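You operate a simulated robot arm through the tools that you are given. There is no shell and no other tool. Be economical: measure what you need, move in short steps, check, and stop when the job is done.

The job below is to be done with a simulated robot arm. You get a single attempt, and the scene is never put back.

Task
Try the site box's trip: main on, breaker 2 on, TEST, RESET, then both off again.

The check looks at the end state, three seconds after you hand in, the way a careful person would. Anything else that was tipped, shoved, dropped, spilled or broken makes it a failure.

Robot
A 6-joint arm with a two-finger parallel gripper, fixed in place. Base frame: the origin is at the foot of the arm, x ahead of it, y to its left, z up; the work surface is at about z = 915. Readings come in mm, rad, newtons and seconds.
With the tool pointing down near the work surface it reaches from about 240 to 660 mm from the base axis. Its first joint turns from -1.152 to 1.152 rad. Payload 2.9 kg.
Tool frame: the origin (TCP) lies between the finger pads and is the grasp point; the fingertips stand 30 mm ahead of it; z points along the fingers, y is the line along which they close. The gripper opens to 110 mm. The fingers are 20 mm wide and 10 mm thick; the gripper's body (48 by 112 mm) begins 55 mm behind the TCP.
Orientation is that of the tool frame in the base frame, as a unit quaternion [x, y, z, w]. With the fingers straight down and closing along the base's y, the tool's x points along the base's -x, its y along +y and its z along -z.

Tools
- The arm moves only by the tool drive_tool. Its argument "steps" is a list of rows, each a list of 7 numbers: the closure in counts, from 0 (fully open) to 255 (shut), then the shift along the tool's x, y, z in units of 40 mm (1.0 is 40 mm), then the turn, a rotation vector about the tool's x, y, z in units of 5 degrees (1.0 is 5 degrees). In form: [[hand, x, y, z, wx, wy, wz], ...]. A call has 1 to 12 rows; each row shifts and turns the commanded pose from where the row before left it, along the tool's axes as they then stand. A call with a number of a shift or a turn outside -1 to 1 is refused whole. Rows are played at 5 a second. More than 50 mm and 0.15 rad between two rows, or a gripper value outside its range, and nothing of the call is played. Where a pose cannot be reached the arm comes as near as it can. A force on the tool above 90 N (or 10 N above the force at the start of the call, whichever is more), or a blocked arm, ends the call early, and 0.2 s more pass. The fingers move at their own pace (about 108 mm/s each) and stop on an object; they squeeze with about 42 N. The grip force told is the motor's: it shows also when the fingers shut on nothing. Time passes only in rows, and 0.2 s behind the last, so rows that do not move let the fingers close. It gives the time, the measured TCP pose, the force on the tool (base axes), the opening and the grip force at its end, in the units of the frame above (readings bear some noise), and new pictures: "views" is both (left out), scene, wrist or none.
- Cameras (640 x 400 px; columns grow to the right, rows downward): "scene" is fixed at [62, 417.3, 1407.1]; the picture's right is [-0.89, -0.46, 0.00], its down [-0.16, 0.31, -0.94] and it looks along [0.43, -0.83, -0.35] (base axes); focal length 362 px, centre (320, 200). "wrist" rides on the gripper at [72, 17, -103] in the tool frame; the picture's right is [-0.23, 0.97, 0.00], its down [-0.76, -0.18, -0.62] and it looks along [-0.61, -0.14, 0.78] (tool axes); focal length 222 px, centre (320, 200). There is no depth. A picture from a camera that has moved, and an enlarged one, comes with that camera's place and axes in the base frame and with its lens.
- enlarge(camera, box): a new picture of the part [left, top, right, bottom] of that camera's present view, enlarged. No time passes.
- sign_off(): hands the job in; it is judged then, once.

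Go step by step. Nothing tells you positions but the pictures and the camera data: compare them with the known pose of the tool, close in by small moves and look again before you grip or let go. The budget is 120 turns and 170 pictures, counting those below and the enlarged ones. Unless the task says otherwise, let go and move clear before handing in, and close with one line.

The tools are called after "Request:" as name(argument=value, ...) on one line, values as JSON. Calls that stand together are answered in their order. drive_tool: Moves the arm, as the interface text tells. Its arguments: {"type":"object","properties":{"steps":{"type":"array"},"views":{"type":"string","enum":["both","scene","wrist","none"]}},"required":["steps"]} The other tools are called the same way: enlarge (camera, box) takes an enlarged picture of a part of a camera's view; sign_off () hands the job in.

At the start:

```text
t: 0.0
eef_pos: [339.3, -187.4, 1270.5]
orientation: [0.0, 1.0, 0.001, 0.0]
contact_force: [-0.1, -0.4, -0.5]
width: 110.0
grasp_force: 0.0
```

scene: 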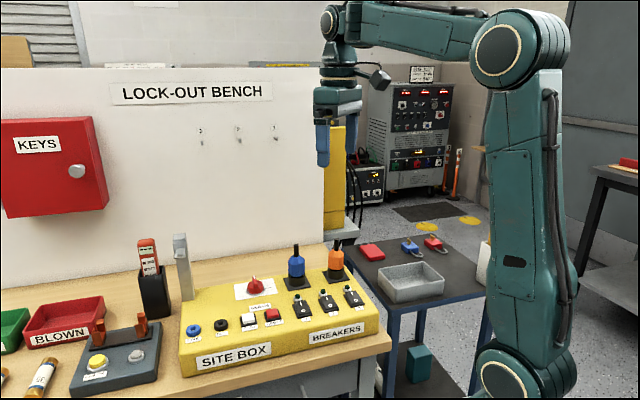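
wrist: 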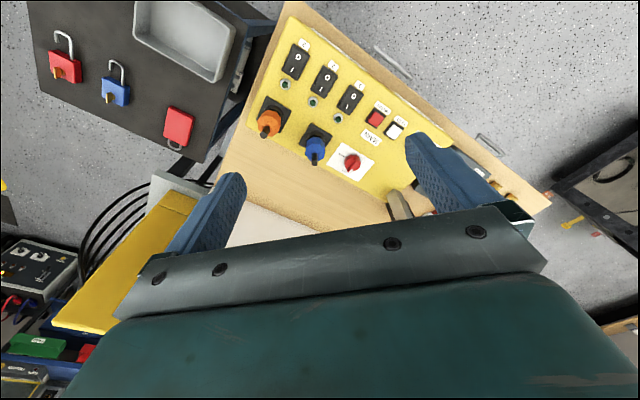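

I see a yellow site box with a red rotary knob (main?), push buttons, and three rocker breakers. I'll enlarge it to read the labels before moving.

Request:
enlarge(camera="scene", box=[170, 230, 390, 380])

Request:
enlarge(camera="wrist", box=[230, 10, 450, 210])

```text
2.67 times, centred on (280, 305) of scene
camera zoom: at [62.0, 417.3, 1407.1], right [-0.89, -0.46, 0.0], down [-0.16, 0.31, -0.94], along [0.43, -0.83, -0.35], focal length 966 px, centre (427, -80)
```

zoom: 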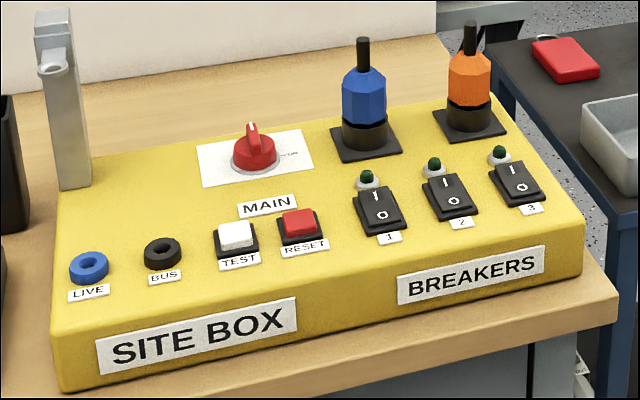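

```text
2.00 times, centred on (340, 110) of wrist
camera zoom: at [267.1, -170.9, 1372.7], right [0.23, 0.97, 0.0], down [0.76, -0.18, 0.62], along [0.61, -0.14, -0.78], focal length 444 px, centre (280, 380)
```

zoom: 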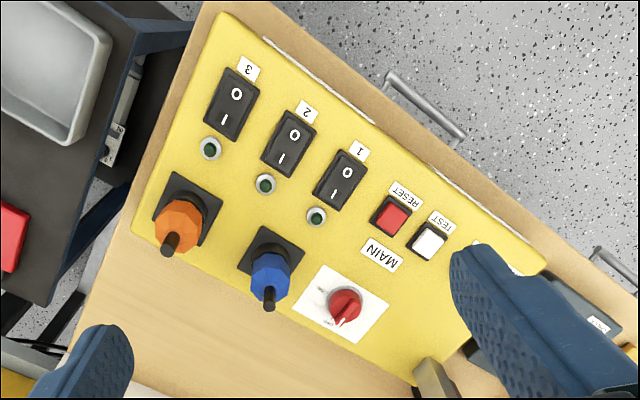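

The box sits turned about 45°. From the two cameras I get MAIN at about (527,-154), TEST (475,-59), RESET (441,-94) and breaker 2 (351,-181), all around z 918. I'll move above MAIN for a closer look.

Request:
drive_tool(steps=[[130, -0.92, 0.16, 0.75, 0, 0, 0], [130, -0.92, 0.16, 0.75, 0, 0, 0], [130, -0.92, 0.16, 0.75, 0, 0, 0], [130, -0.92, 0.16, 0.75, 0, 0, 0], [130, -0.92, 0.16, 0.75, 0, 0, 0], [130, 0, 0, 0, 0, 0, 0]])

```text
t: 1.4
eef_pos: [523.9, -158.1, 1119.8]
orientation: [0.0, 1.0, 0.0, 0.0]
contact_force: [0.0, 0.6, 0.3]
width: 53.7
grasp_force: 0.2
camera wrist: at [451.3, -139.3, 1221.3], right [0.23, 0.97, 0.0], down [0.76, -0.18, 0.62], along [0.61, -0.14, -0.78], focal length 222 px, centre (320, 200)
```

scene: 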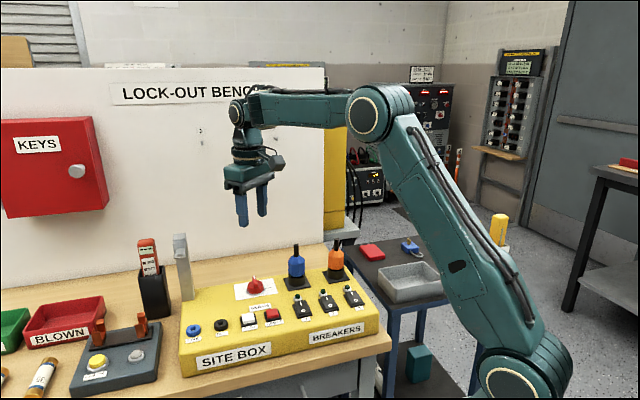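
wrist: 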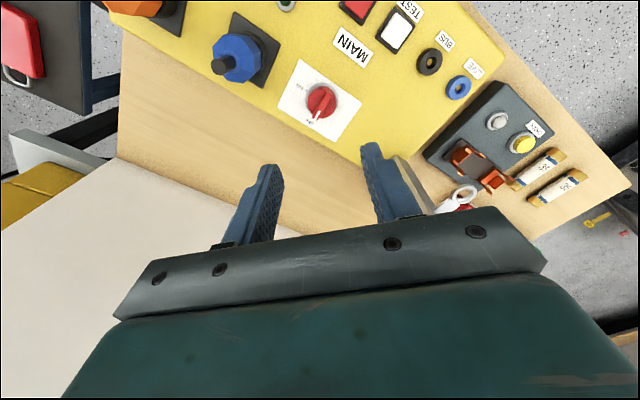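

Request:
enlarge(camera="wrist", box=[270, 50, 370, 150])

Request:
enlarge(camera="scene", box=[225, 265, 285, 305])

```text
4.00 times, centred on (320, 100) of wrist
camera zoom: at [451.3, -139.3, 1221.3], right [0.23, 0.97, 0.0], down [0.76, -0.18, 0.62], along [0.61, -0.14, -0.78], focal length 888 px, centre (320, 600)
```

zoom: 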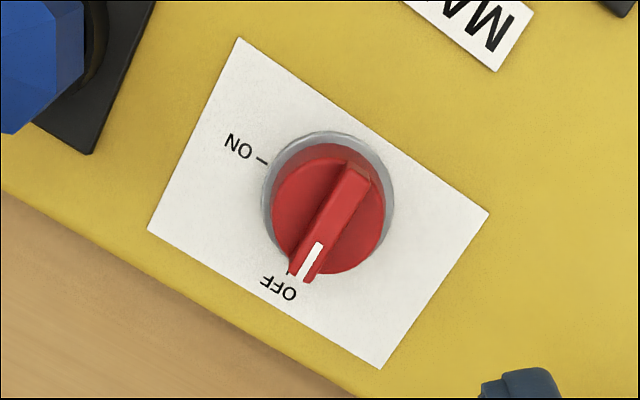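

```text
10.00 times, centred on (255, 285) of scene
camera zoom: at [62.1, 417.3, 1407.1], right [-0.89, -0.46, 0.0], down [-0.16, 0.31, -0.94], along [0.43, -0.83, -0.35], focal length 3622 px, centre (970, -650)
```

zoom: 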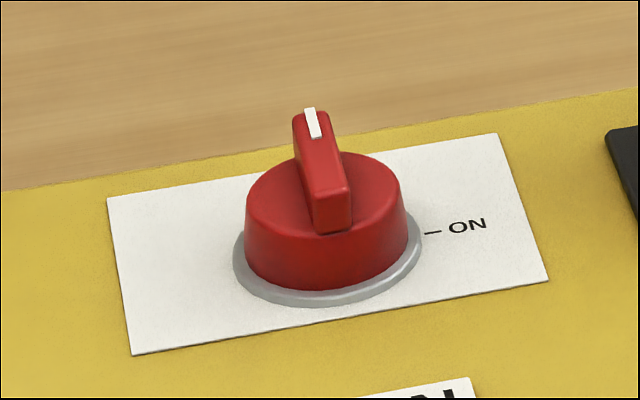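

MAIN's pointer is at OFF, toward the back of the box, and ON is 90° clockwise. The ridge runs at about -43° with its top near z 945, so I'll turn the fingers across it and come down partway.

Request:
drive_tool(steps=[[130, -0.08, 0.1, 0.3, 0, 0, 1], [130, 0, 0, 0.3, 0, 0, 1], [130, 0, 0, 0.3, 0, 0, 1], [130, 0, 0, 0.3, 0, 0, 1], [130, 0, 0, 0.3, 0, 0, 1], [130, 0, 0, 0.3, 0, 0, 1], [130, 0, 0, 0.3, 0, 0, 1], [130, 0, 0, 0.3, 0, 0, 1], [130, 0, 0, 0.3, 0, 0, 1], [130, 0, 0, 0, 0, 0, 0]])

```text
t: 3.6
eef_pos: [527.0, -151.7, 1013.1]
orientation: [0.384, 0.923, 0.0, 0.0]
contact_force: [-0.4, 0.0, -0.1]
width: 53.8
grasp_force: 0.0
camera wrist: at [488.1, -88.5, 1114.2], right [0.85, 0.53, 0.0], down [0.41, -0.67, 0.62], along [0.33, -0.53, -0.78], focal length 222 px, centre (320, 200)
```

scene: 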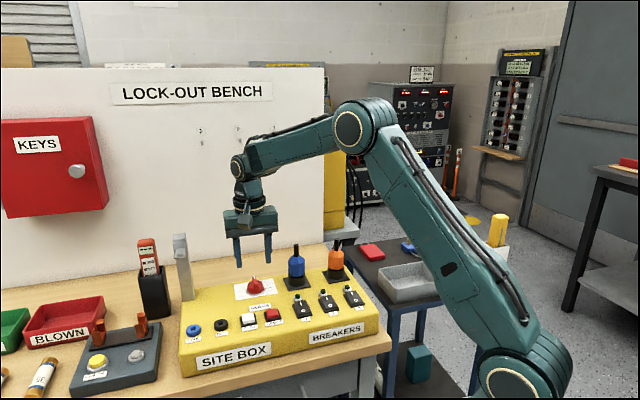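
wrist: 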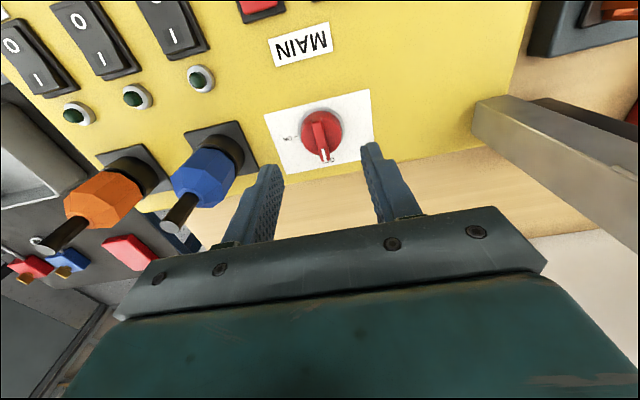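

Request:
enlarge(camera="wrist", box=[240, 80, 400, 180])

```text
4.00 times, centred on (320, 130) of wrist
camera zoom: at [488.1, -88.5, 1114.2], right [0.85, 0.53, 0.0], down [0.41, -0.67, 0.62], along [0.33, -0.53, -0.78], focal length 888 px, centre (320, 480)
```

zoom: 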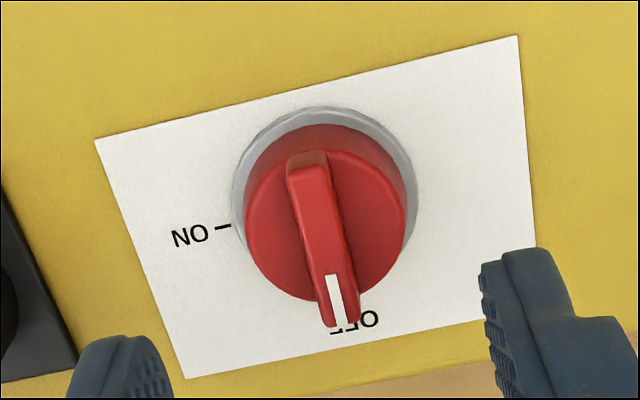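

The fingers are centred over the ridge (centre about (529,-152)) and lined up with it. I'll lower to grip height, still open, and check.

Request:
drive_tool(steps=[[150, 0, 0.03, 0.4, 0, 0, 0], [150, 0, 0, 0.4, 0, 0, 0], [150, 0, 0, 0.3, 0, 0, 0], [150, 0, 0, 0, 0, 0, 0]], views="wrist")

Request:
enlarge(camera="scene", box=[220, 245, 300, 305])

```text
t: 4.6
eef_pos: [526.7, -151.7, 967.7]
orientation: [0.382, 0.924, 0.0, 0.0]
contact_force: [-0.8, 0.2, 0.0]
width: 45.2
grasp_force: 0.0
camera wrist: at [488.7, -87.6, 1070.8], right [0.85, 0.53, 0.0], down [0.41, -0.66, 0.62], along [0.33, -0.53, -0.78], focal length 222 px, centre (320, 200)
```

wrist: 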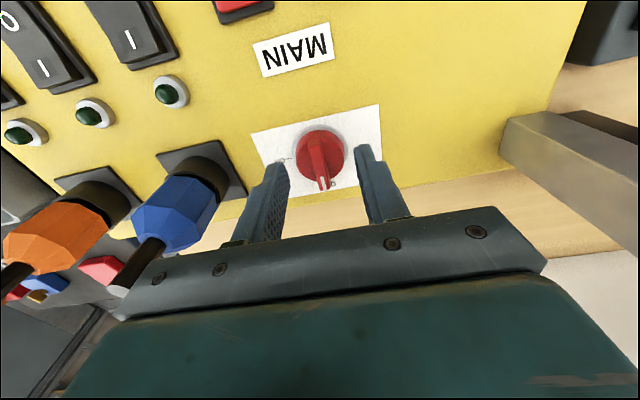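

```text
6.67 times, centred on (260, 275) of scene
camera zoom: at [62.0, 417.3, 1407.1], right [-0.89, -0.46, 0.0], down [-0.16, 0.31, -0.94], along [0.43, -0.83, -0.35], focal length 2415 px, centre (720, -300)
```

zoom: 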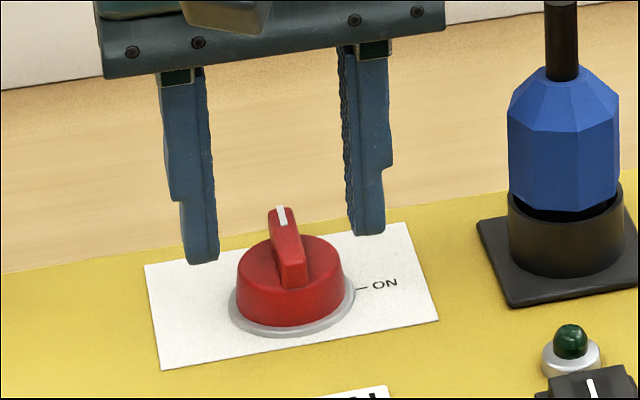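

Request:
drive_tool(steps=[[150, 0, 0, 0.07, 0, 0, 0], [150, 0, 0, 0.07, 0, 0, 0], [150, 0, 0, 0, 0, 0, 0]], views="none")

Request:
enlarge(camera="scene", box=[220, 245, 300, 305])

Request:
enlarge(camera="wrist", box=[240, 100, 400, 220])

```text
t: 5.4
eef_pos: [527.3, -153.1, 962.6]
orientation: [0.383, 0.924, 0.0, 0.0]
contact_force: [0.1, -0.2, -0.4]
width: 45.3
grasp_force: 0.1
```

```text
6.67 times, centred on (260, 275) of scene
camera zoom: at [62.0, 417.3, 1407.1], right [-0.89, -0.46, 0.0], down [-0.16, 0.31, -0.94], along [0.43, -0.83, -0.35], focal length 2415 px, centre (720, -300)
```

zoom: 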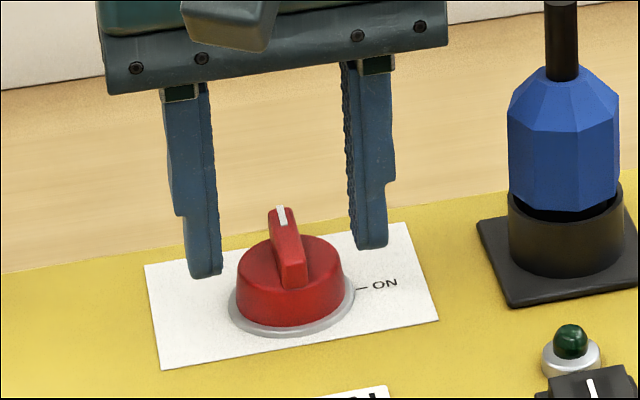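

```text
3.33 times, centred on (320, 160) of wrist
camera zoom: at [488.3, -88.2, 1065.0], right [0.85, 0.53, 0.0], down [0.41, -0.66, 0.62], along [0.33, -0.53, -0.78], focal length 740 px, centre (320, 333)
```

zoom: 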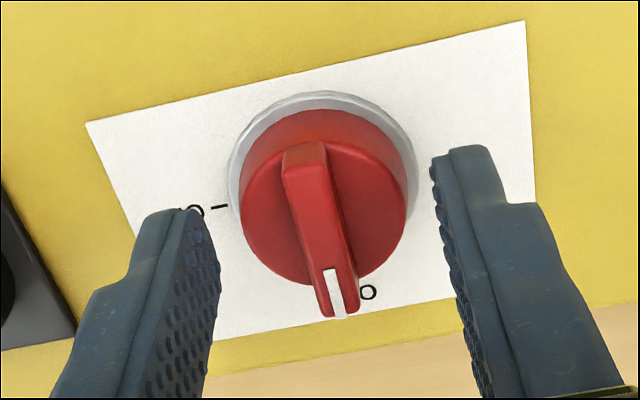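

The fingertips flank the ridge at about 8 mm below its top. Closing.

Request:
drive_tool(steps=[[255, 0, 0, 0, 0, 0, 0], [255, 0, 0, 0, 0, 0, 0], [255, 0, 0, 0, 0, 0, 0]], views="wrist")

```text
t: 6.2
eef_pos: [527.1, -152.2, 961.9]
orientation: [0.383, 0.924, 0.0, 0.0]
contact_force: [-4.4, -2.7, -0.1]
width: 8.8
grasp_force: 44.9
camera wrist: at [488.1, -88.5, 1065.1], right [0.85, 0.53, 0.0], down [0.41, -0.66, 0.62], along [0.33, -0.53, -0.78], focal length 222 px, centre (320, 200)
```

wrist: 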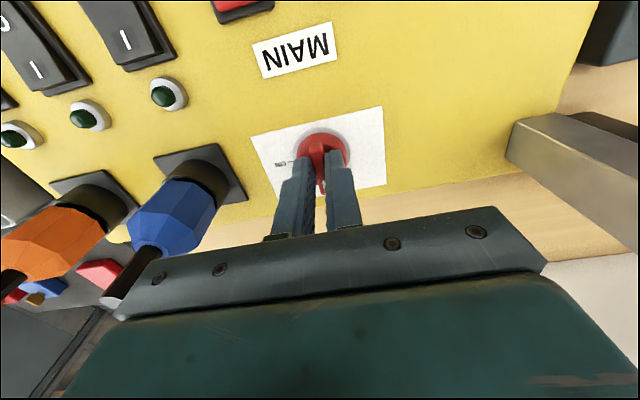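

Gripped at 8.8 mm on the ridge. I'll turn it clockwise 45° and check before continuing.

Request:
drive_tool(steps=[[255, 0, 0, 0, 0, 0, 1], [255, 0, 0, 0, 0, 0, 1], [255, 0, 0, 0, 0, 0, 1], [255, 0, 0, 0, 0, 0, 1], [255, 0, 0, 0, 0, 0, 1], [255, 0, 0, 0, 0, 0, 1], [255, 0, 0, 0, 0, 0, 1], [255, 0, 0, 0, 0, 0, 1], [255, 0, 0, 0, 0, 0, 1]])

```text
t: 8.2
eef_pos: [530.4, -150.6, 962.7]
orientation: [0.706, 0.708, 0.002, 0.002]
contact_force: [29.6, 8.8, -11.5]
width: 8.7
grasp_force: 44.9
camera wrist: at [546.6, -77.6, 1065.1], right [0.97, -0.23, 0.01], down [-0.18, -0.76, 0.62], along [-0.14, -0.61, -0.78], focal length 222 px, centre (320, 200)
```

scene: 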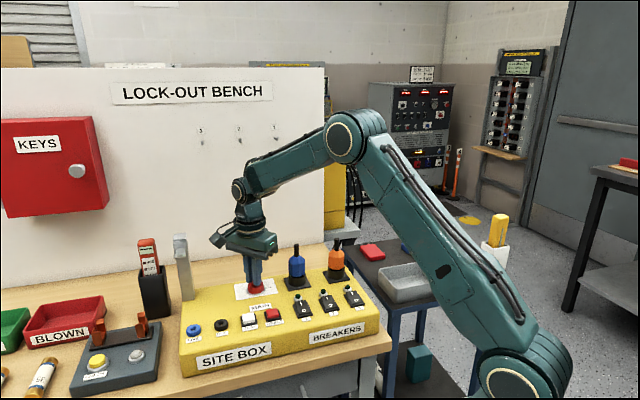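
wrist: 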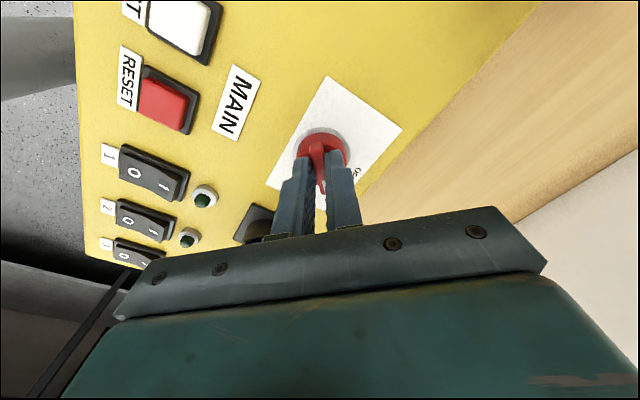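

The knob turns with me, with a 30 N side load showing the axis is about 3 mm further in +x. I'll relax that way and finish the turn.

Request:
drive_tool(steps=[[255, 0.03, 0.09, 0, 0, 0, 0], [255, 0, 0, 0, 0, 0, 1], [255, 0, 0, 0, 0, 0, 1], [255, 0, 0, 0, 0, 0, 1], [255, 0, 0, 0, 0, 0, 1], [255, 0, 0, 0, 0, 0, 1]], views="wrist")

```text
t: 9.6
eef_pos: [531.8, -150.7, 962.7]
orientation: [0.844, 0.536, 0.001, 0.002]
contact_force: [19.1, -2.8, -7.0]
width: 8.8
grasp_force: 44.9
camera wrist: at [578.6, -92.1, 1065.2], right [0.78, -0.62, 0.0], down [-0.49, -0.61, 0.62], along [-0.38, -0.49, -0.78], focal length 222 px, centre (320, 200)
```

wrist: 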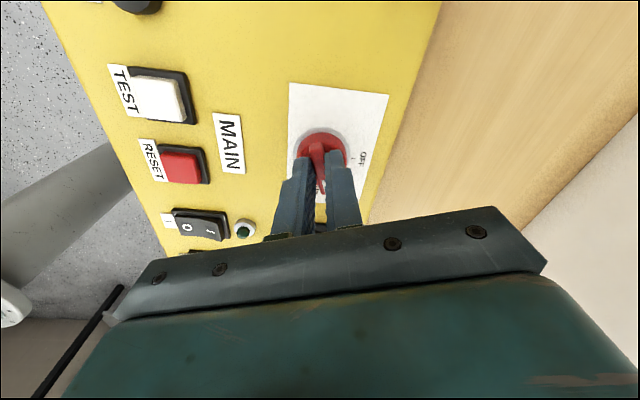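

Request:
drive_tool(steps=[[255, 0.02, 0.045, 0, 0, 0, 1], [255, 0, 0, 0, 0, 0, 1], [255, 0, 0, 0, 0, 0, 1], [255, 0, 0, 0, 0, 0, 1], [255, 0, 0, 0, 0, 0, 0]], views="wrist")

Request:
enlarge(camera="wrist", box=[250, 70, 410, 230])

```text
t: 10.8
eef_pos: [533.9, -151.8, 963.5]
orientation: [0.925, 0.38, 0.0, 0.001]
contact_force: [14.8, -19.2, -5.3]
width: 8.8
grasp_force: 44.6
camera wrist: at [597.5, -112.6, 1065.2], right [0.52, -0.85, 0.0], down [-0.67, -0.41, 0.62], along [-0.53, -0.33, -0.78], focal length 222 px, centre (320, 200)
```

wrist: 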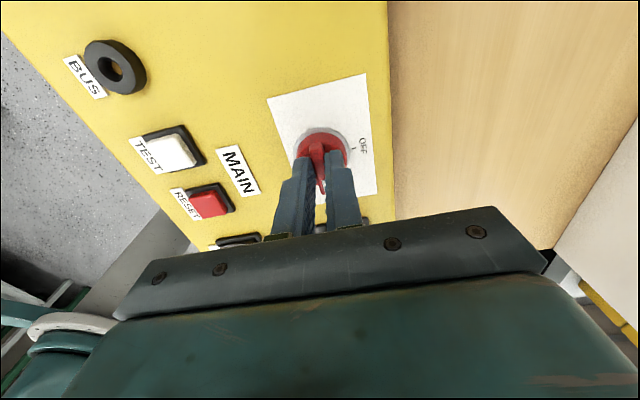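

```text
2.50 times, centred on (330, 150) of wrist
camera zoom: at [597.5, -112.6, 1065.2], right [0.52, -0.85, 0.0], down [-0.67, -0.41, 0.62], along [-0.53, -0.33, -0.78], focal length 555 px, centre (295, 325)
```

zoom: 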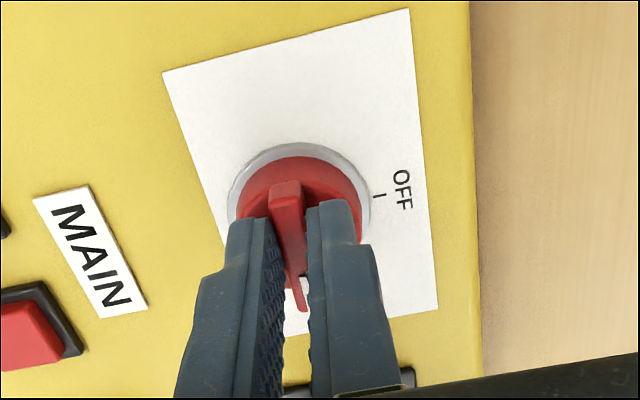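

Turned the full 90°. I'll let go, lift, and check the pointer.

Request:
drive_tool(steps=[[150, 0, 0, 0, 0, 0, 0], [150, 0, 0, 0, 0, 0, 0], [150, 0, 0, -0.6, 0, 0, 0], [150, 0, 0, -0.9, 0, 0, 0], [150, 0, 0, 0, 0, 0, 0]], views="wrist")

Request:
enlarge(camera="wrist", box=[240, 60, 400, 180])

Request:
enlarge(camera="scene", box=[170, 230, 390, 380])

```text
t: 12.0
eef_pos: [532.4, -150.5, 1024.0]
orientation: [0.924, 0.383, 0.0, 0.0]
contact_force: [0.0, 0.1, 0.2]
width: 45.3
grasp_force: 0.2
camera wrist: at [596.4, -111.2, 1125.4], right [0.53, -0.85, 0.0], down [-0.66, -0.41, 0.62], along [-0.53, -0.33, -0.78], focal length 222 px, centre (320, 200)
```

wrist: 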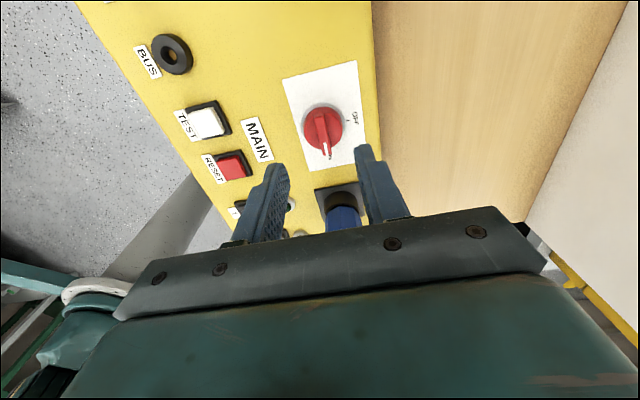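

```text
3.33 times, centred on (320, 120) of wrist
camera zoom: at [596.4, -111.2, 1125.4], right [0.53, -0.85, 0.0], down [-0.66, -0.41, 0.62], along [-0.53, -0.33, -0.78], focal length 740 px, centre (320, 467)
```

zoom: 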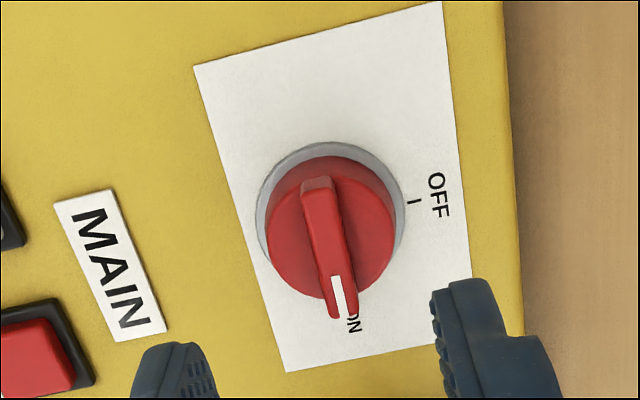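

```text
2.67 times, centred on (280, 305) of scene
camera zoom: at [62.0, 417.3, 1407.1], right [-0.89, -0.46, 0.0], down [-0.16, 0.31, -0.94], along [0.43, -0.83, -0.35], focal length 966 px, centre (427, -80)
```

zoom: 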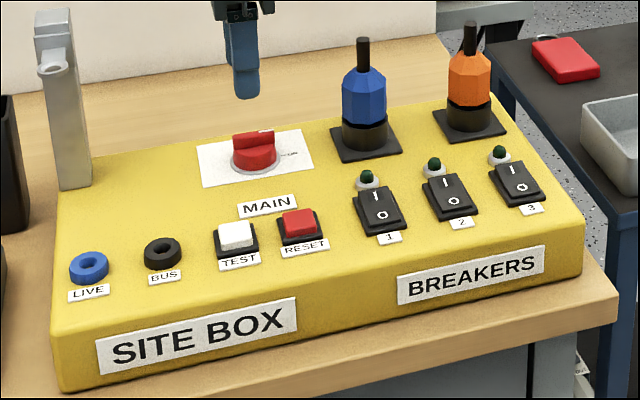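

MAIN is at ON. Next I'll shut the fingers, rise above the plugs and travel over breaker 2.

Request:
drive_tool(steps=[[255, 0, 0, -0.7, 0, 0, 0], [255, 0, 0, -0.6, 0, 0, 0], [255, -0.75, -0.55, 0, 0, 0, 0], [255, -0.75, -0.55, 0, 0, 0, 0], [255, -0.75, -0.55, 0, 0, 0, 0], [255, -0.75, -0.55, 0, 0, 0, 0], [255, -0.75, -0.55, 0, 0, 0, 0], [255, 0, 0, 0, 0, 0, 0]])

Request:
enlarge(camera="wrist", box=[200, 20, 440, 170])

```text
t: 13.8
eef_pos: [348.4, -178.7, 1074.3]
orientation: [0.924, 0.383, 0.0, 0.001]
contact_force: [-0.3, -0.4, 0.4]
width: 0.0
grasp_force: 38.1
camera wrist: at [412.1, -139.2, 1176.8], right [0.53, -0.85, 0.0], down [-0.66, -0.41, 0.62], along [-0.53, -0.33, -0.78], focal length 222 px, centre (320, 200)
```

scene: 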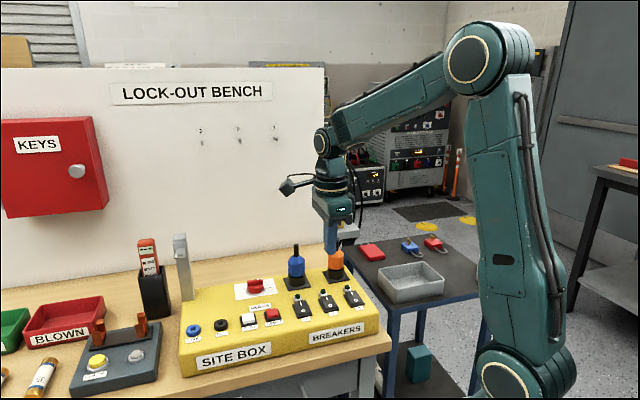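
wrist: 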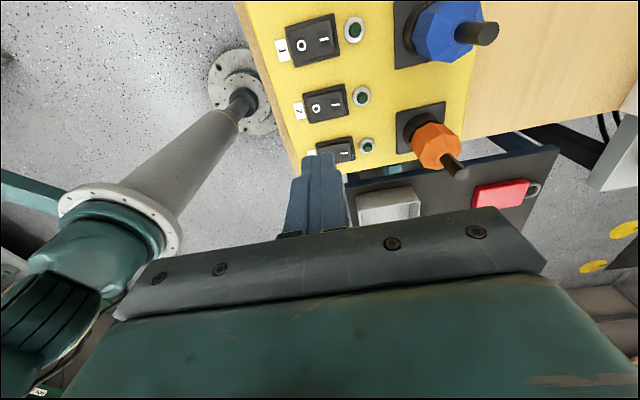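

```text
2.67 times, centred on (320, 95) of wrist
camera zoom: at [412.1, -139.2, 1176.8], right [0.53, -0.85, 0.0], down [-0.66, -0.41, 0.62], along [-0.53, -0.33, -0.78], focal length 592 px, centre (320, 480)
```

zoom: 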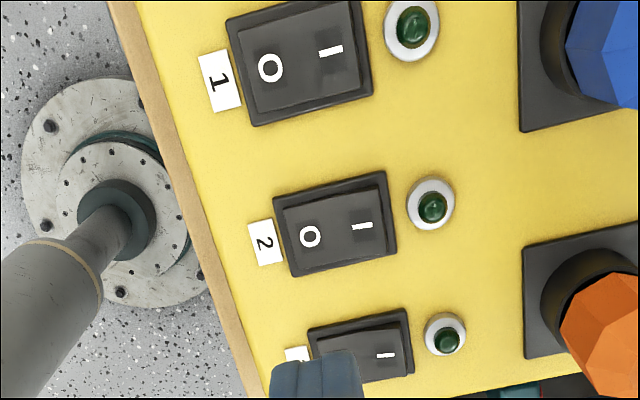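

Breaker 2's "I" mark is about (361,-191), 22 mm behind the "O", with its lamp another 26 mm back. I'll come down over the I end.

Request:
drive_tool(steps=[[255, 0, 0.467, 0, 0, 0, 0], [255, 0, 0, 0.9, 0, 0, 0], [255, 0, 0, 0.9, 0, 0, 0], [255, 0, 0, 0.8, 0, 0, 0], [255, 0, 0, 0, 0, 0, 0]], views="none")

Request:
enlarge(camera="wrist", box=[240, 60, 400, 180])

Request:
enlarge(camera="scene", box=[280, 255, 380, 325])

```text
t: 15.0
eef_pos: [361.3, -192.2, 970.3]
orientation: [0.924, 0.383, 0.0, 0.0]
contact_force: [0.0, -0.2, 1.2]
width: 0.0
grasp_force: 37.8
```

```text
3.33 times, centred on (320, 120) of wrist
camera zoom: at [425.3, -152.4, 1073.2], right [0.53, -0.85, 0.0], down [-0.66, -0.41, 0.62], along [-0.53, -0.33, -0.78], focal length 740 px, centre (320, 467)
```

zoom: 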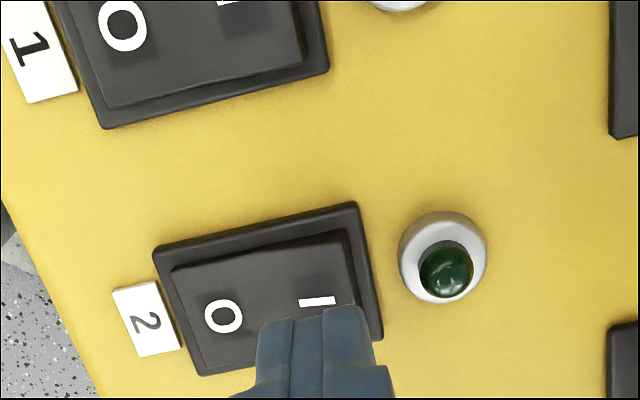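

```text
5.71 times, centred on (330, 290) of scene
camera zoom: at [62.1, 417.3, 1407.1], right [-0.89, -0.46, 0.0], down [-0.16, 0.31, -0.94], along [0.43, -0.83, -0.35], focal length 2070 px, centre (263, -314)
```

zoom: 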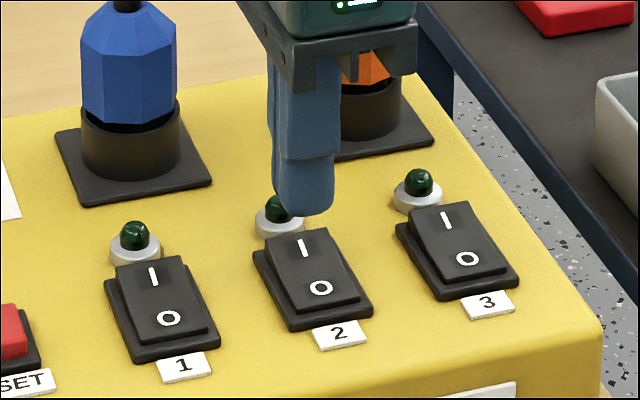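

Request:
drive_tool(steps=[[255, 0, 0, 0.25, 0, 0, 0], [255, 0, 0, 0.1, 0, 0, 0], [255, 0, 0, 0.1, 0, 0, 0], [255, 0, 0, 0, 0, 0, 0]], views="none")

Request:
enlarge(camera="scene", box=[280, 255, 380, 325])

```text
t: 16.0
eef_pos: [361.7, -191.5, 953.9]
orientation: [0.924, 0.383, 0.0, -0.001]
contact_force: [0.0, 0.2, 0.2]
width: 0.0
grasp_force: 37.3
```

```text
5.71 times, centred on (330, 290) of scene
camera zoom: at [62.0, 417.3, 1407.1], right [-0.89, -0.46, 0.0], down [-0.16, 0.31, -0.94], along [0.43, -0.83, -0.35], focal length 2070 px, centre (263, -314)
```

zoom: 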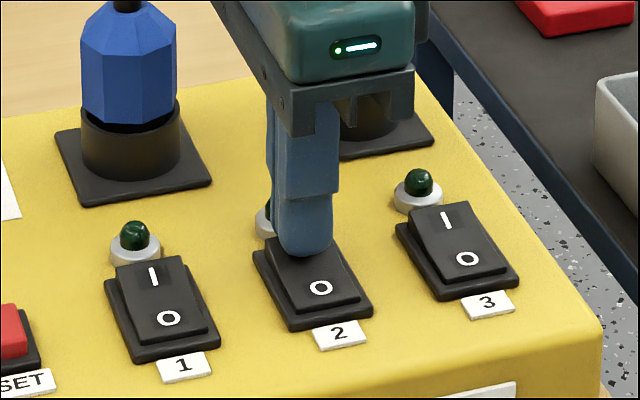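

The tip is just above the rocker with no contact yet. I'll press in small steps.

Request:
drive_tool(steps=[[255, 0, 0, 0.08, 0, 0, 0], [255, 0, 0, 0.05, 0, 0, 0], [255, 0, 0, 0, 0, 0, 0]], views="none")

Request:
enlarge(camera="scene", box=[280, 255, 380, 325])

```text
t: 16.8
eef_pos: [362.9, -193.4, 949.8]
orientation: [0.924, 0.383, 0.002, 0.003]
contact_force: [-7.2, 0.1, 44.6]
width: 0.0
grasp_force: 38.0
```

```text
5.71 times, centred on (330, 290) of scene
camera zoom: at [61.3, 417.6, 1407.0], right [-0.89, -0.46, 0.0], down [-0.16, 0.31, -0.94], along [0.43, -0.83, -0.35], focal length 2070 px, centre (263, -314)
```

zoom: 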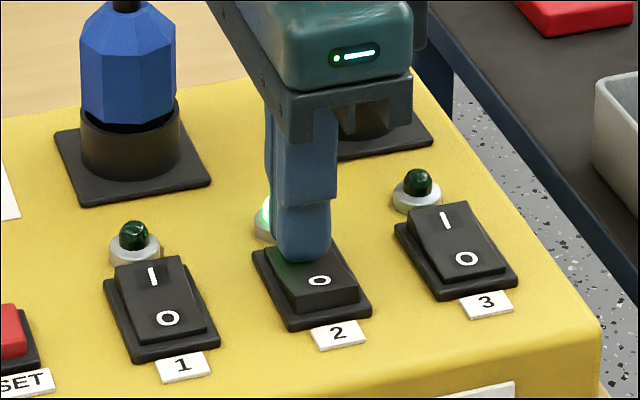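

Breaker 2 flipped and its lamp is lit. I'll lift and move over TEST.

Request:
drive_tool(steps=[[255, 0, 0, -0.7, 0, 0, 0], [255, 0, 0, -0.8, 0, 0, 0], [255, 0.87, -0.07, 0, 0, 0, 0], [255, 0.87, -0.07, 0, 0, 0, 0], [255, 0.87, -0.07, 0, 0, 0, 0], [255, 0.87, -0.07, 0, 0, 0, 0], [255, 0.87, -0.07, 0, 0, 0, 0], [255, 0, 0, 0, 0, 0, 0]], views="wrist")

Request:
enlarge(camera="scene", box=[200, 240, 380, 350])

Request:
enlarge(camera="wrist", box=[240, 60, 400, 180])

```text
t: 18.6
eef_pos: [475.8, -58.0, 1006.6]
orientation: [0.924, 0.383, 0.0, 0.0]
contact_force: [0.0, -0.1, 0.3]
width: 0.0
grasp_force: 37.3
camera wrist: at [539.4, -18.6, 1109.5], right [0.53, -0.85, 0.0], down [-0.66, -0.41, 0.62], along [-0.53, -0.33, -0.78], focal length 222 px, centre (320, 200)
```

wrist: 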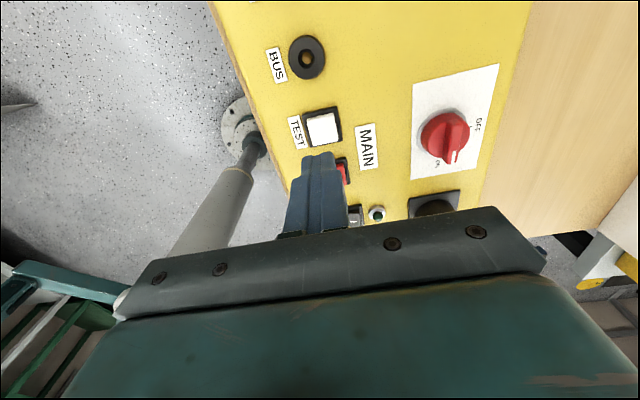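

```text
3.56 times, centred on (290, 295) of scene
camera zoom: at [62.0, 417.3, 1407.1], right [-0.89, -0.46, 0.0], down [-0.16, 0.31, -0.94], along [0.43, -0.83, -0.35], focal length 1288 px, centre (427, -138)
```

zoom: 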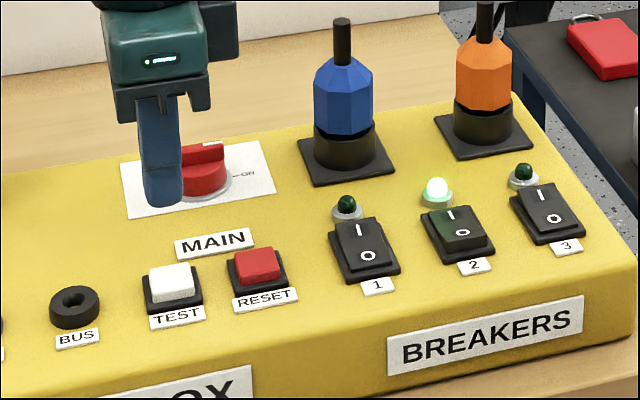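

```text
3.33 times, centred on (320, 120) of wrist
camera zoom: at [539.4, -18.6, 1109.5], right [0.53, -0.85, 0.0], down [-0.66, -0.41, 0.62], along [-0.53, -0.33, -0.78], focal length 740 px, centre (320, 467)
```

zoom: 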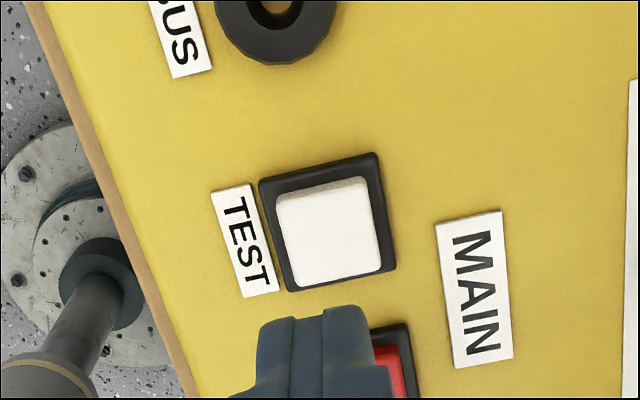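

TEST's centre is about (478,-60). I'll adjust and descend to just above it.

Request:
drive_tool(steps=[[255, 0, 0.085, 0.4, 0, 0, 0], [255, 0, 0, 0.4, 0, 0, 0], [255, 0, 0, 0.35, 0, 0, 0], [255, 0, 0, 0, 0, 0, 0]], views="none")

Request:
enlarge(camera="scene", box=[200, 255, 300, 325])

Request:
enlarge(camera="wrist", box=[240, 60, 400, 180])

```text
t: 19.6
eef_pos: [478.3, -61.0, 959.7]
orientation: [0.924, 0.383, 0.0, -0.001]
contact_force: [0.4, 0.1, -0.3]
width: 0.1
grasp_force: 37.2
```

```text
5.71 times, centred on (250, 290) of scene
camera zoom: at [62.0, 417.3, 1407.1], right [-0.89, -0.46, 0.0], down [-0.16, 0.31, -0.94], along [0.43, -0.83, -0.35], focal length 2070 px, centre (720, -314)
```

zoom: 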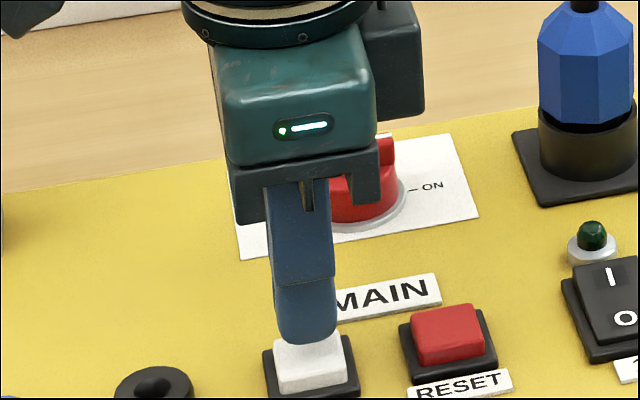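

```text
3.33 times, centred on (320, 120) of wrist
camera zoom: at [541.6, -21.4, 1063.5], right [0.53, -0.85, 0.0], down [-0.66, -0.41, 0.62], along [-0.53, -0.33, -0.78], focal length 740 px, centre (320, 467)
```

zoom: 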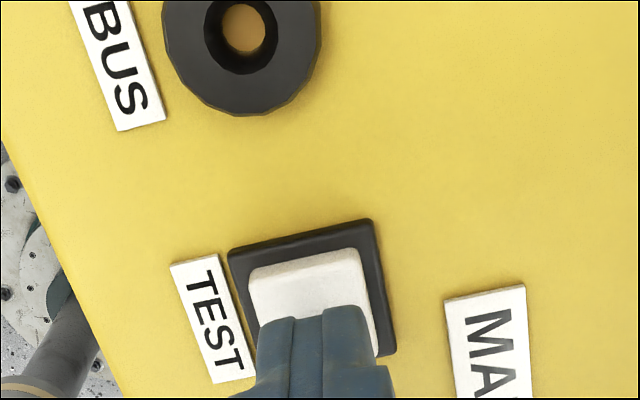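

Request:
drive_tool(steps=[[255, 0, 0, 0.08, 0, 0, 0], [255, 0, 0, 0.08, 0, 0, 0], [255, 0, 0, 0.06, 0, 0, 0], [255, 0, 0, 0, 0, 0, 0]], views="none")

Request:
enlarge(camera="scene", box=[200, 240, 380, 350])

```text
t: 20.6
eef_pos: [477.4, -61.3, 952.6]
orientation: [0.924, 0.383, 0.0, 0.001]
contact_force: [0.7, -0.1, 0.2]
width: 0.2
grasp_force: 37.5
```

```text
3.56 times, centred on (290, 295) of scene
camera zoom: at [62.0, 417.3, 1407.1], right [-0.89, -0.46, 0.0], down [-0.16, 0.31, -0.94], along [0.43, -0.83, -0.35], focal length 1288 px, centre (427, -138)
```

zoom: 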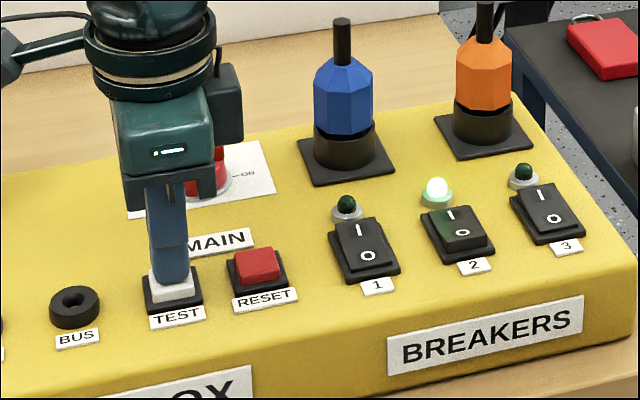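

No contact yet at tip z 922.6, so I'll go on in small steps.

Request:
drive_tool(steps=[[255, 0, 0, 0.07, 0, 0, 0], [255, 0, 0, 0.06, 0, 0, 0], [255, 0, 0, 0, 0, 0, 0]], views="none")

Request:
enlarge(camera="scene", box=[200, 240, 380, 350])

```text
t: 21.4
eef_pos: [477.8, -61.4, 947.7]
orientation: [0.924, 0.383, -0.001, -0.001]
contact_force: [-0.4, 1.3, 5.7]
width: 0.2
grasp_force: 37.7
```

```text
3.56 times, centred on (290, 295) of scene
camera zoom: at [61.9, 417.3, 1407.1], right [-0.89, -0.46, 0.0], down [-0.16, 0.31, -0.94], along [0.43, -0.83, -0.35], focal length 1288 px, centre (427, -138)
```

zoom: 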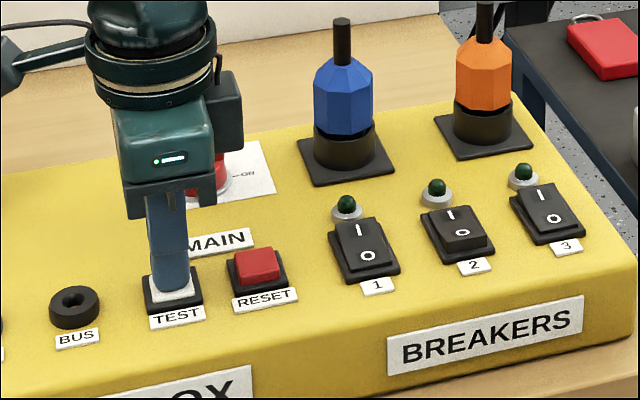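

TEST went in and lamp 2 went out: it tripped. I'll lift and move over RESET.

Request:
drive_tool(steps=[[255, 0, 0, -0.6, 0, 0, 0], [255, 0, 0, -0.6, 0, 0, 0], [255, -0.61, 0, 0, 0, 0, 0], [255, -0.61, 0, 0, 0, 0, 0], [255, 0, 0, 0, 0, 0, 0]], views="none")

Request:
enlarge(camera="scene", box=[200, 240, 380, 350])

Request:
enlarge(camera="wrist", box=[240, 60, 400, 180])

```text
t: 22.6
eef_pos: [444.1, -96.5, 995.1]
orientation: [0.924, 0.383, 0.0, 0.0]
contact_force: [0.5, 1.1, 0.0]
width: 0.1
grasp_force: 37.5
```

```text
3.56 times, centred on (290, 295) of scene
camera zoom: at [62.0, 417.3, 1407.1], right [-0.89, -0.46, 0.0], down [-0.16, 0.31, -0.94], along [0.43, -0.83, -0.35], focal length 1288 px, centre (427, -138)
```

zoom: 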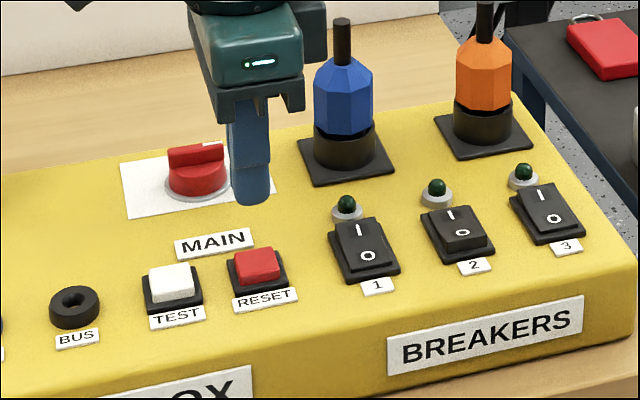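

```text
3.33 times, centred on (320, 120) of wrist
camera zoom: at [507.0, -56.0, 1097.7], right [0.53, -0.85, 0.0], down [-0.66, -0.41, 0.62], along [-0.53, -0.33, -0.78], focal length 740 px, centre (320, 467)
```

zoom: 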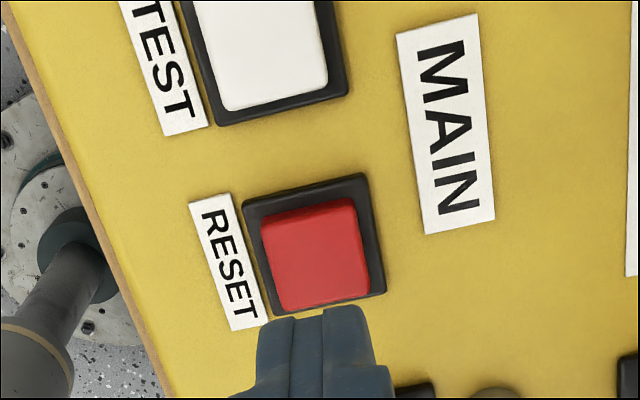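

Request:
drive_tool(steps=[[255, 0, -0.04, 0.4, 0, 0, 0], [255, 0, 0, 0.4, 0, 0, 0], [255, 0, 0, 0.2, 0, 0, 0], [255, 0, 0, 0.07, 0, 0, 0], [255, 0, 0, 0.06, 0, 0, 0], [255, 0, 0, 0.05, 0, 0, 0], [255, 0, 0, 0, 0, 0, 0]], views="none")

Request:
enlarge(camera="scene", box=[200, 240, 380, 350])

```text
t: 24.2
eef_pos: [441.1, -95.2, 948.3]
orientation: [0.924, 0.383, 0.0, 0.0]
contact_force: [-1.6, 0.5, 2.7]
width: 0.0
grasp_force: 37.6
```

```text
3.56 times, centred on (290, 295) of scene
camera zoom: at [62.0, 417.3, 1407.1], right [-0.89, -0.46, 0.0], down [-0.16, 0.31, -0.94], along [0.43, -0.83, -0.35], focal length 1288 px, centre (427, -138)
```

zoom: 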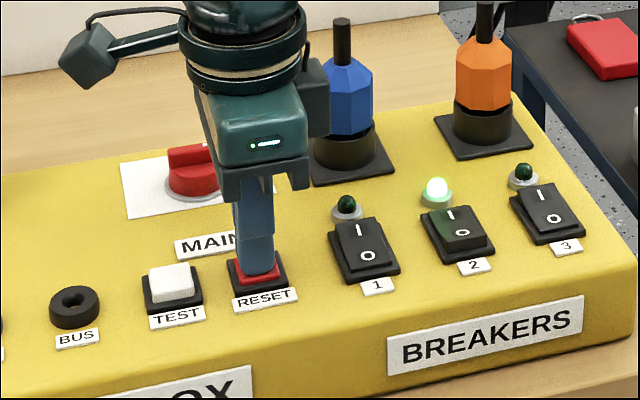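

RESET restored lamp 2. Now I'll lift and go to the O end of breaker 2, about (345,-175).

Request:
drive_tool(steps=[[255, 0, 0, -0.6, 0, 0, 0], [255, 0, 0, -0.6, 0, 0, 0], [255, -0.78, -0.07, 0, 0, 0, 0], [255, -0.78, -0.07, 0, 0, 0, 0], [255, -0.78, -0.07, 0, 0, 0, 0], [255, -0.77, -0.06, 0, 0, 0, 0], [255, 0, 0, 0.4, 0, 0, 0], [255, 0, 0, 0, 0, 0, 0]], views="none")

Request:
enlarge(camera="scene", box=[200, 240, 380, 350])

Request:
enlarge(camera="wrist", box=[240, 60, 400, 180])

```text
t: 26.0
eef_pos: [345.7, -175.0, 979.7]
orientation: [0.924, 0.382, 0.0, 0.0]
contact_force: [0.5, -1.6, -0.2]
width: 0.0
grasp_force: 37.8
```

```text
3.56 times, centred on (290, 295) of scene
camera zoom: at [62.0, 417.3, 1407.1], right [-0.89, -0.46, 0.0], down [-0.16, 0.31, -0.94], along [0.43, -0.83, -0.35], focal length 1288 px, centre (427, -138)
```

zoom: 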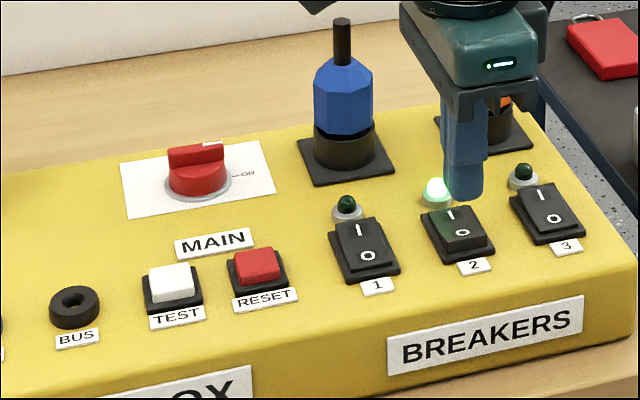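

```text
3.33 times, centred on (320, 120) of wrist
camera zoom: at [409.2, -135.6, 1082.3], right [0.53, -0.85, 0.0], down [-0.66, -0.41, 0.62], along [-0.53, -0.33, -0.78], focal length 740 px, centre (320, 467)
```

zoom: 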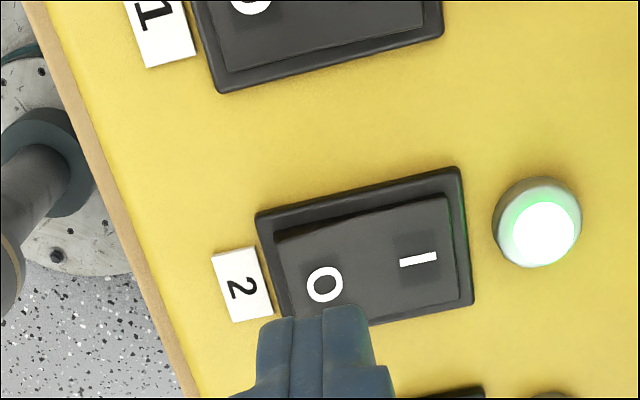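

Request:
drive_tool(steps=[[255, 0, 0, 0.4, 0, 0, 0], [255, 0, 0, 0.24, 0, 0, 0], [255, 0, 0, 0.07, 0, 0, 0], [255, 0, 0, 0.06, 0, 0, 0], [255, 0, 0, 0, 0, 0, 0]], views="none")

Request:
enlarge(camera="scene", box=[200, 240, 380, 350])

```text
t: 27.2
eef_pos: [346.7, -173.9, 949.5]
orientation: [0.924, 0.383, 0.001, 0.0]
contact_force: [-4.8, 4.7, 14.6]
width: 0.0
grasp_force: 37.6
```

```text
3.56 times, centred on (290, 295) of scene
camera zoom: at [61.8, 417.5, 1407.1], right [-0.89, -0.46, 0.0], down [-0.16, 0.31, -0.94], along [0.43, -0.83, -0.35], focal length 1288 px, centre (427, -138)
```

zoom: 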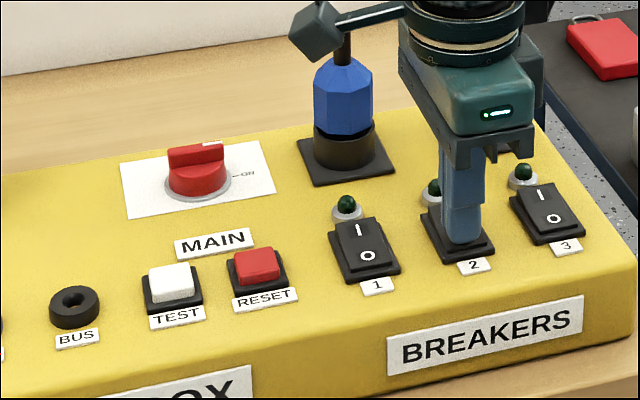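

Lamp 2 is out and breaker 2 is down on O. I'll rise and go back over MAIN with the fingers part open.

Request:
drive_tool(steps=[[255, 0, 0, -0.8, 0, 0, 0], [255, 0, 0, -0.8, 0, 0, 0], [255, 0, 0, -0.8, 0, 0, 0], [255, 0, 0, -0.75, 0, 0, 0], [255, 0.738, 0.587, 0, 0, 0, 0], [255, 0.738, 0.587, 0, 0, 0, 0], [255, 0.738, 0.587, 0, 0, 0, 0], [255, 0.738, 0.587, 0, 0, 0, 0], [150, 0.738, 0.587, 0, 0, 0, 0], [150, 0, 0, 0.7, 0, 0, 0], [150, 0, 0, 0.6, 0, 0, 0], [150, 0, 0, 0, 0, 0, 0]], views="none")

Request:
enlarge(camera="scene", box=[200, 240, 380, 350])

Request:
enlarge(camera="wrist", box=[240, 60, 400, 180])

```text
t: 29.8
eef_pos: [534.6, -152.8, 1024.0]
orientation: [0.923, 0.384, -0.001, 0.0]
contact_force: [-0.6, -0.8, 0.3]
width: 45.2
grasp_force: 0.0
```

```text
3.56 times, centred on (290, 295) of scene
camera zoom: at [62.1, 417.3, 1407.1], right [-0.89, -0.46, 0.0], down [-0.16, 0.31, -0.94], along [0.43, -0.83, -0.35], focal length 1288 px, centre (427, -138)
```

zoom: 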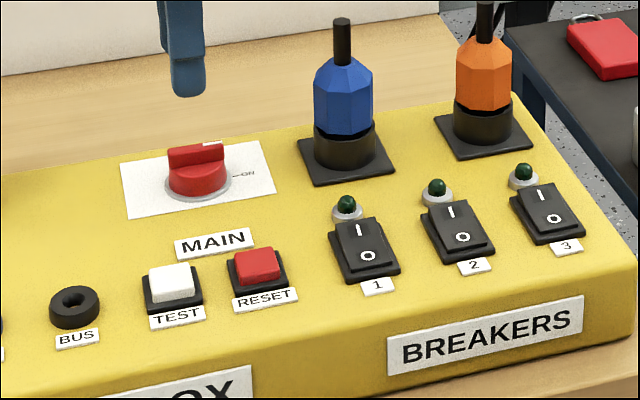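

```text
3.33 times, centred on (320, 120) of wrist
camera zoom: at [597.5, -114.1, 1126.5], right [0.53, -0.85, 0.0], down [-0.66, -0.41, 0.62], along [-0.53, -0.33, -0.78], focal length 740 px, centre (320, 467)
```

zoom: 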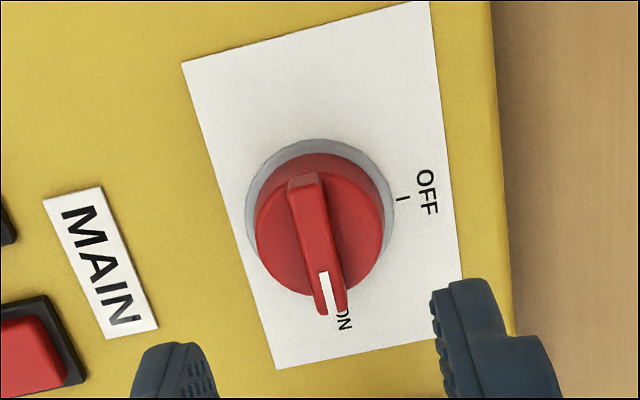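

Breaker 2 is off. The ridge is centred between the fingers, so I'll descend and grip.

Request:
drive_tool(steps=[[150, 0, 0, 0.6, 0, 0, 0], [150, 0, 0, 0.6, 0, 0, 0], [150, 0, 0, 0.33, 0, 0, 0], [150, 0, 0, 0, 0, 0, 0]], views="none")

Request:
enlarge(camera="wrist", box=[240, 100, 400, 220])

```text
t: 30.8
eef_pos: [533.5, -154.1, 963.0]
orientation: [0.924, 0.382, 0.0, 0.0]
contact_force: [-0.1, -0.4, 0.5]
width: 45.4
grasp_force: 0.1
```

```text
3.33 times, centred on (320, 160) of wrist
camera zoom: at [597.6, -114.1, 1065.0], right [0.53, -0.85, 0.0], down [-0.66, -0.41, 0.62], along [-0.53, -0.33, -0.78], focal length 740 px, centre (320, 333)
```

zoom: 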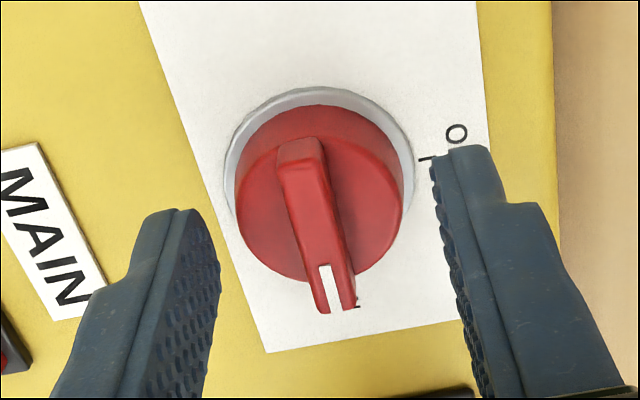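

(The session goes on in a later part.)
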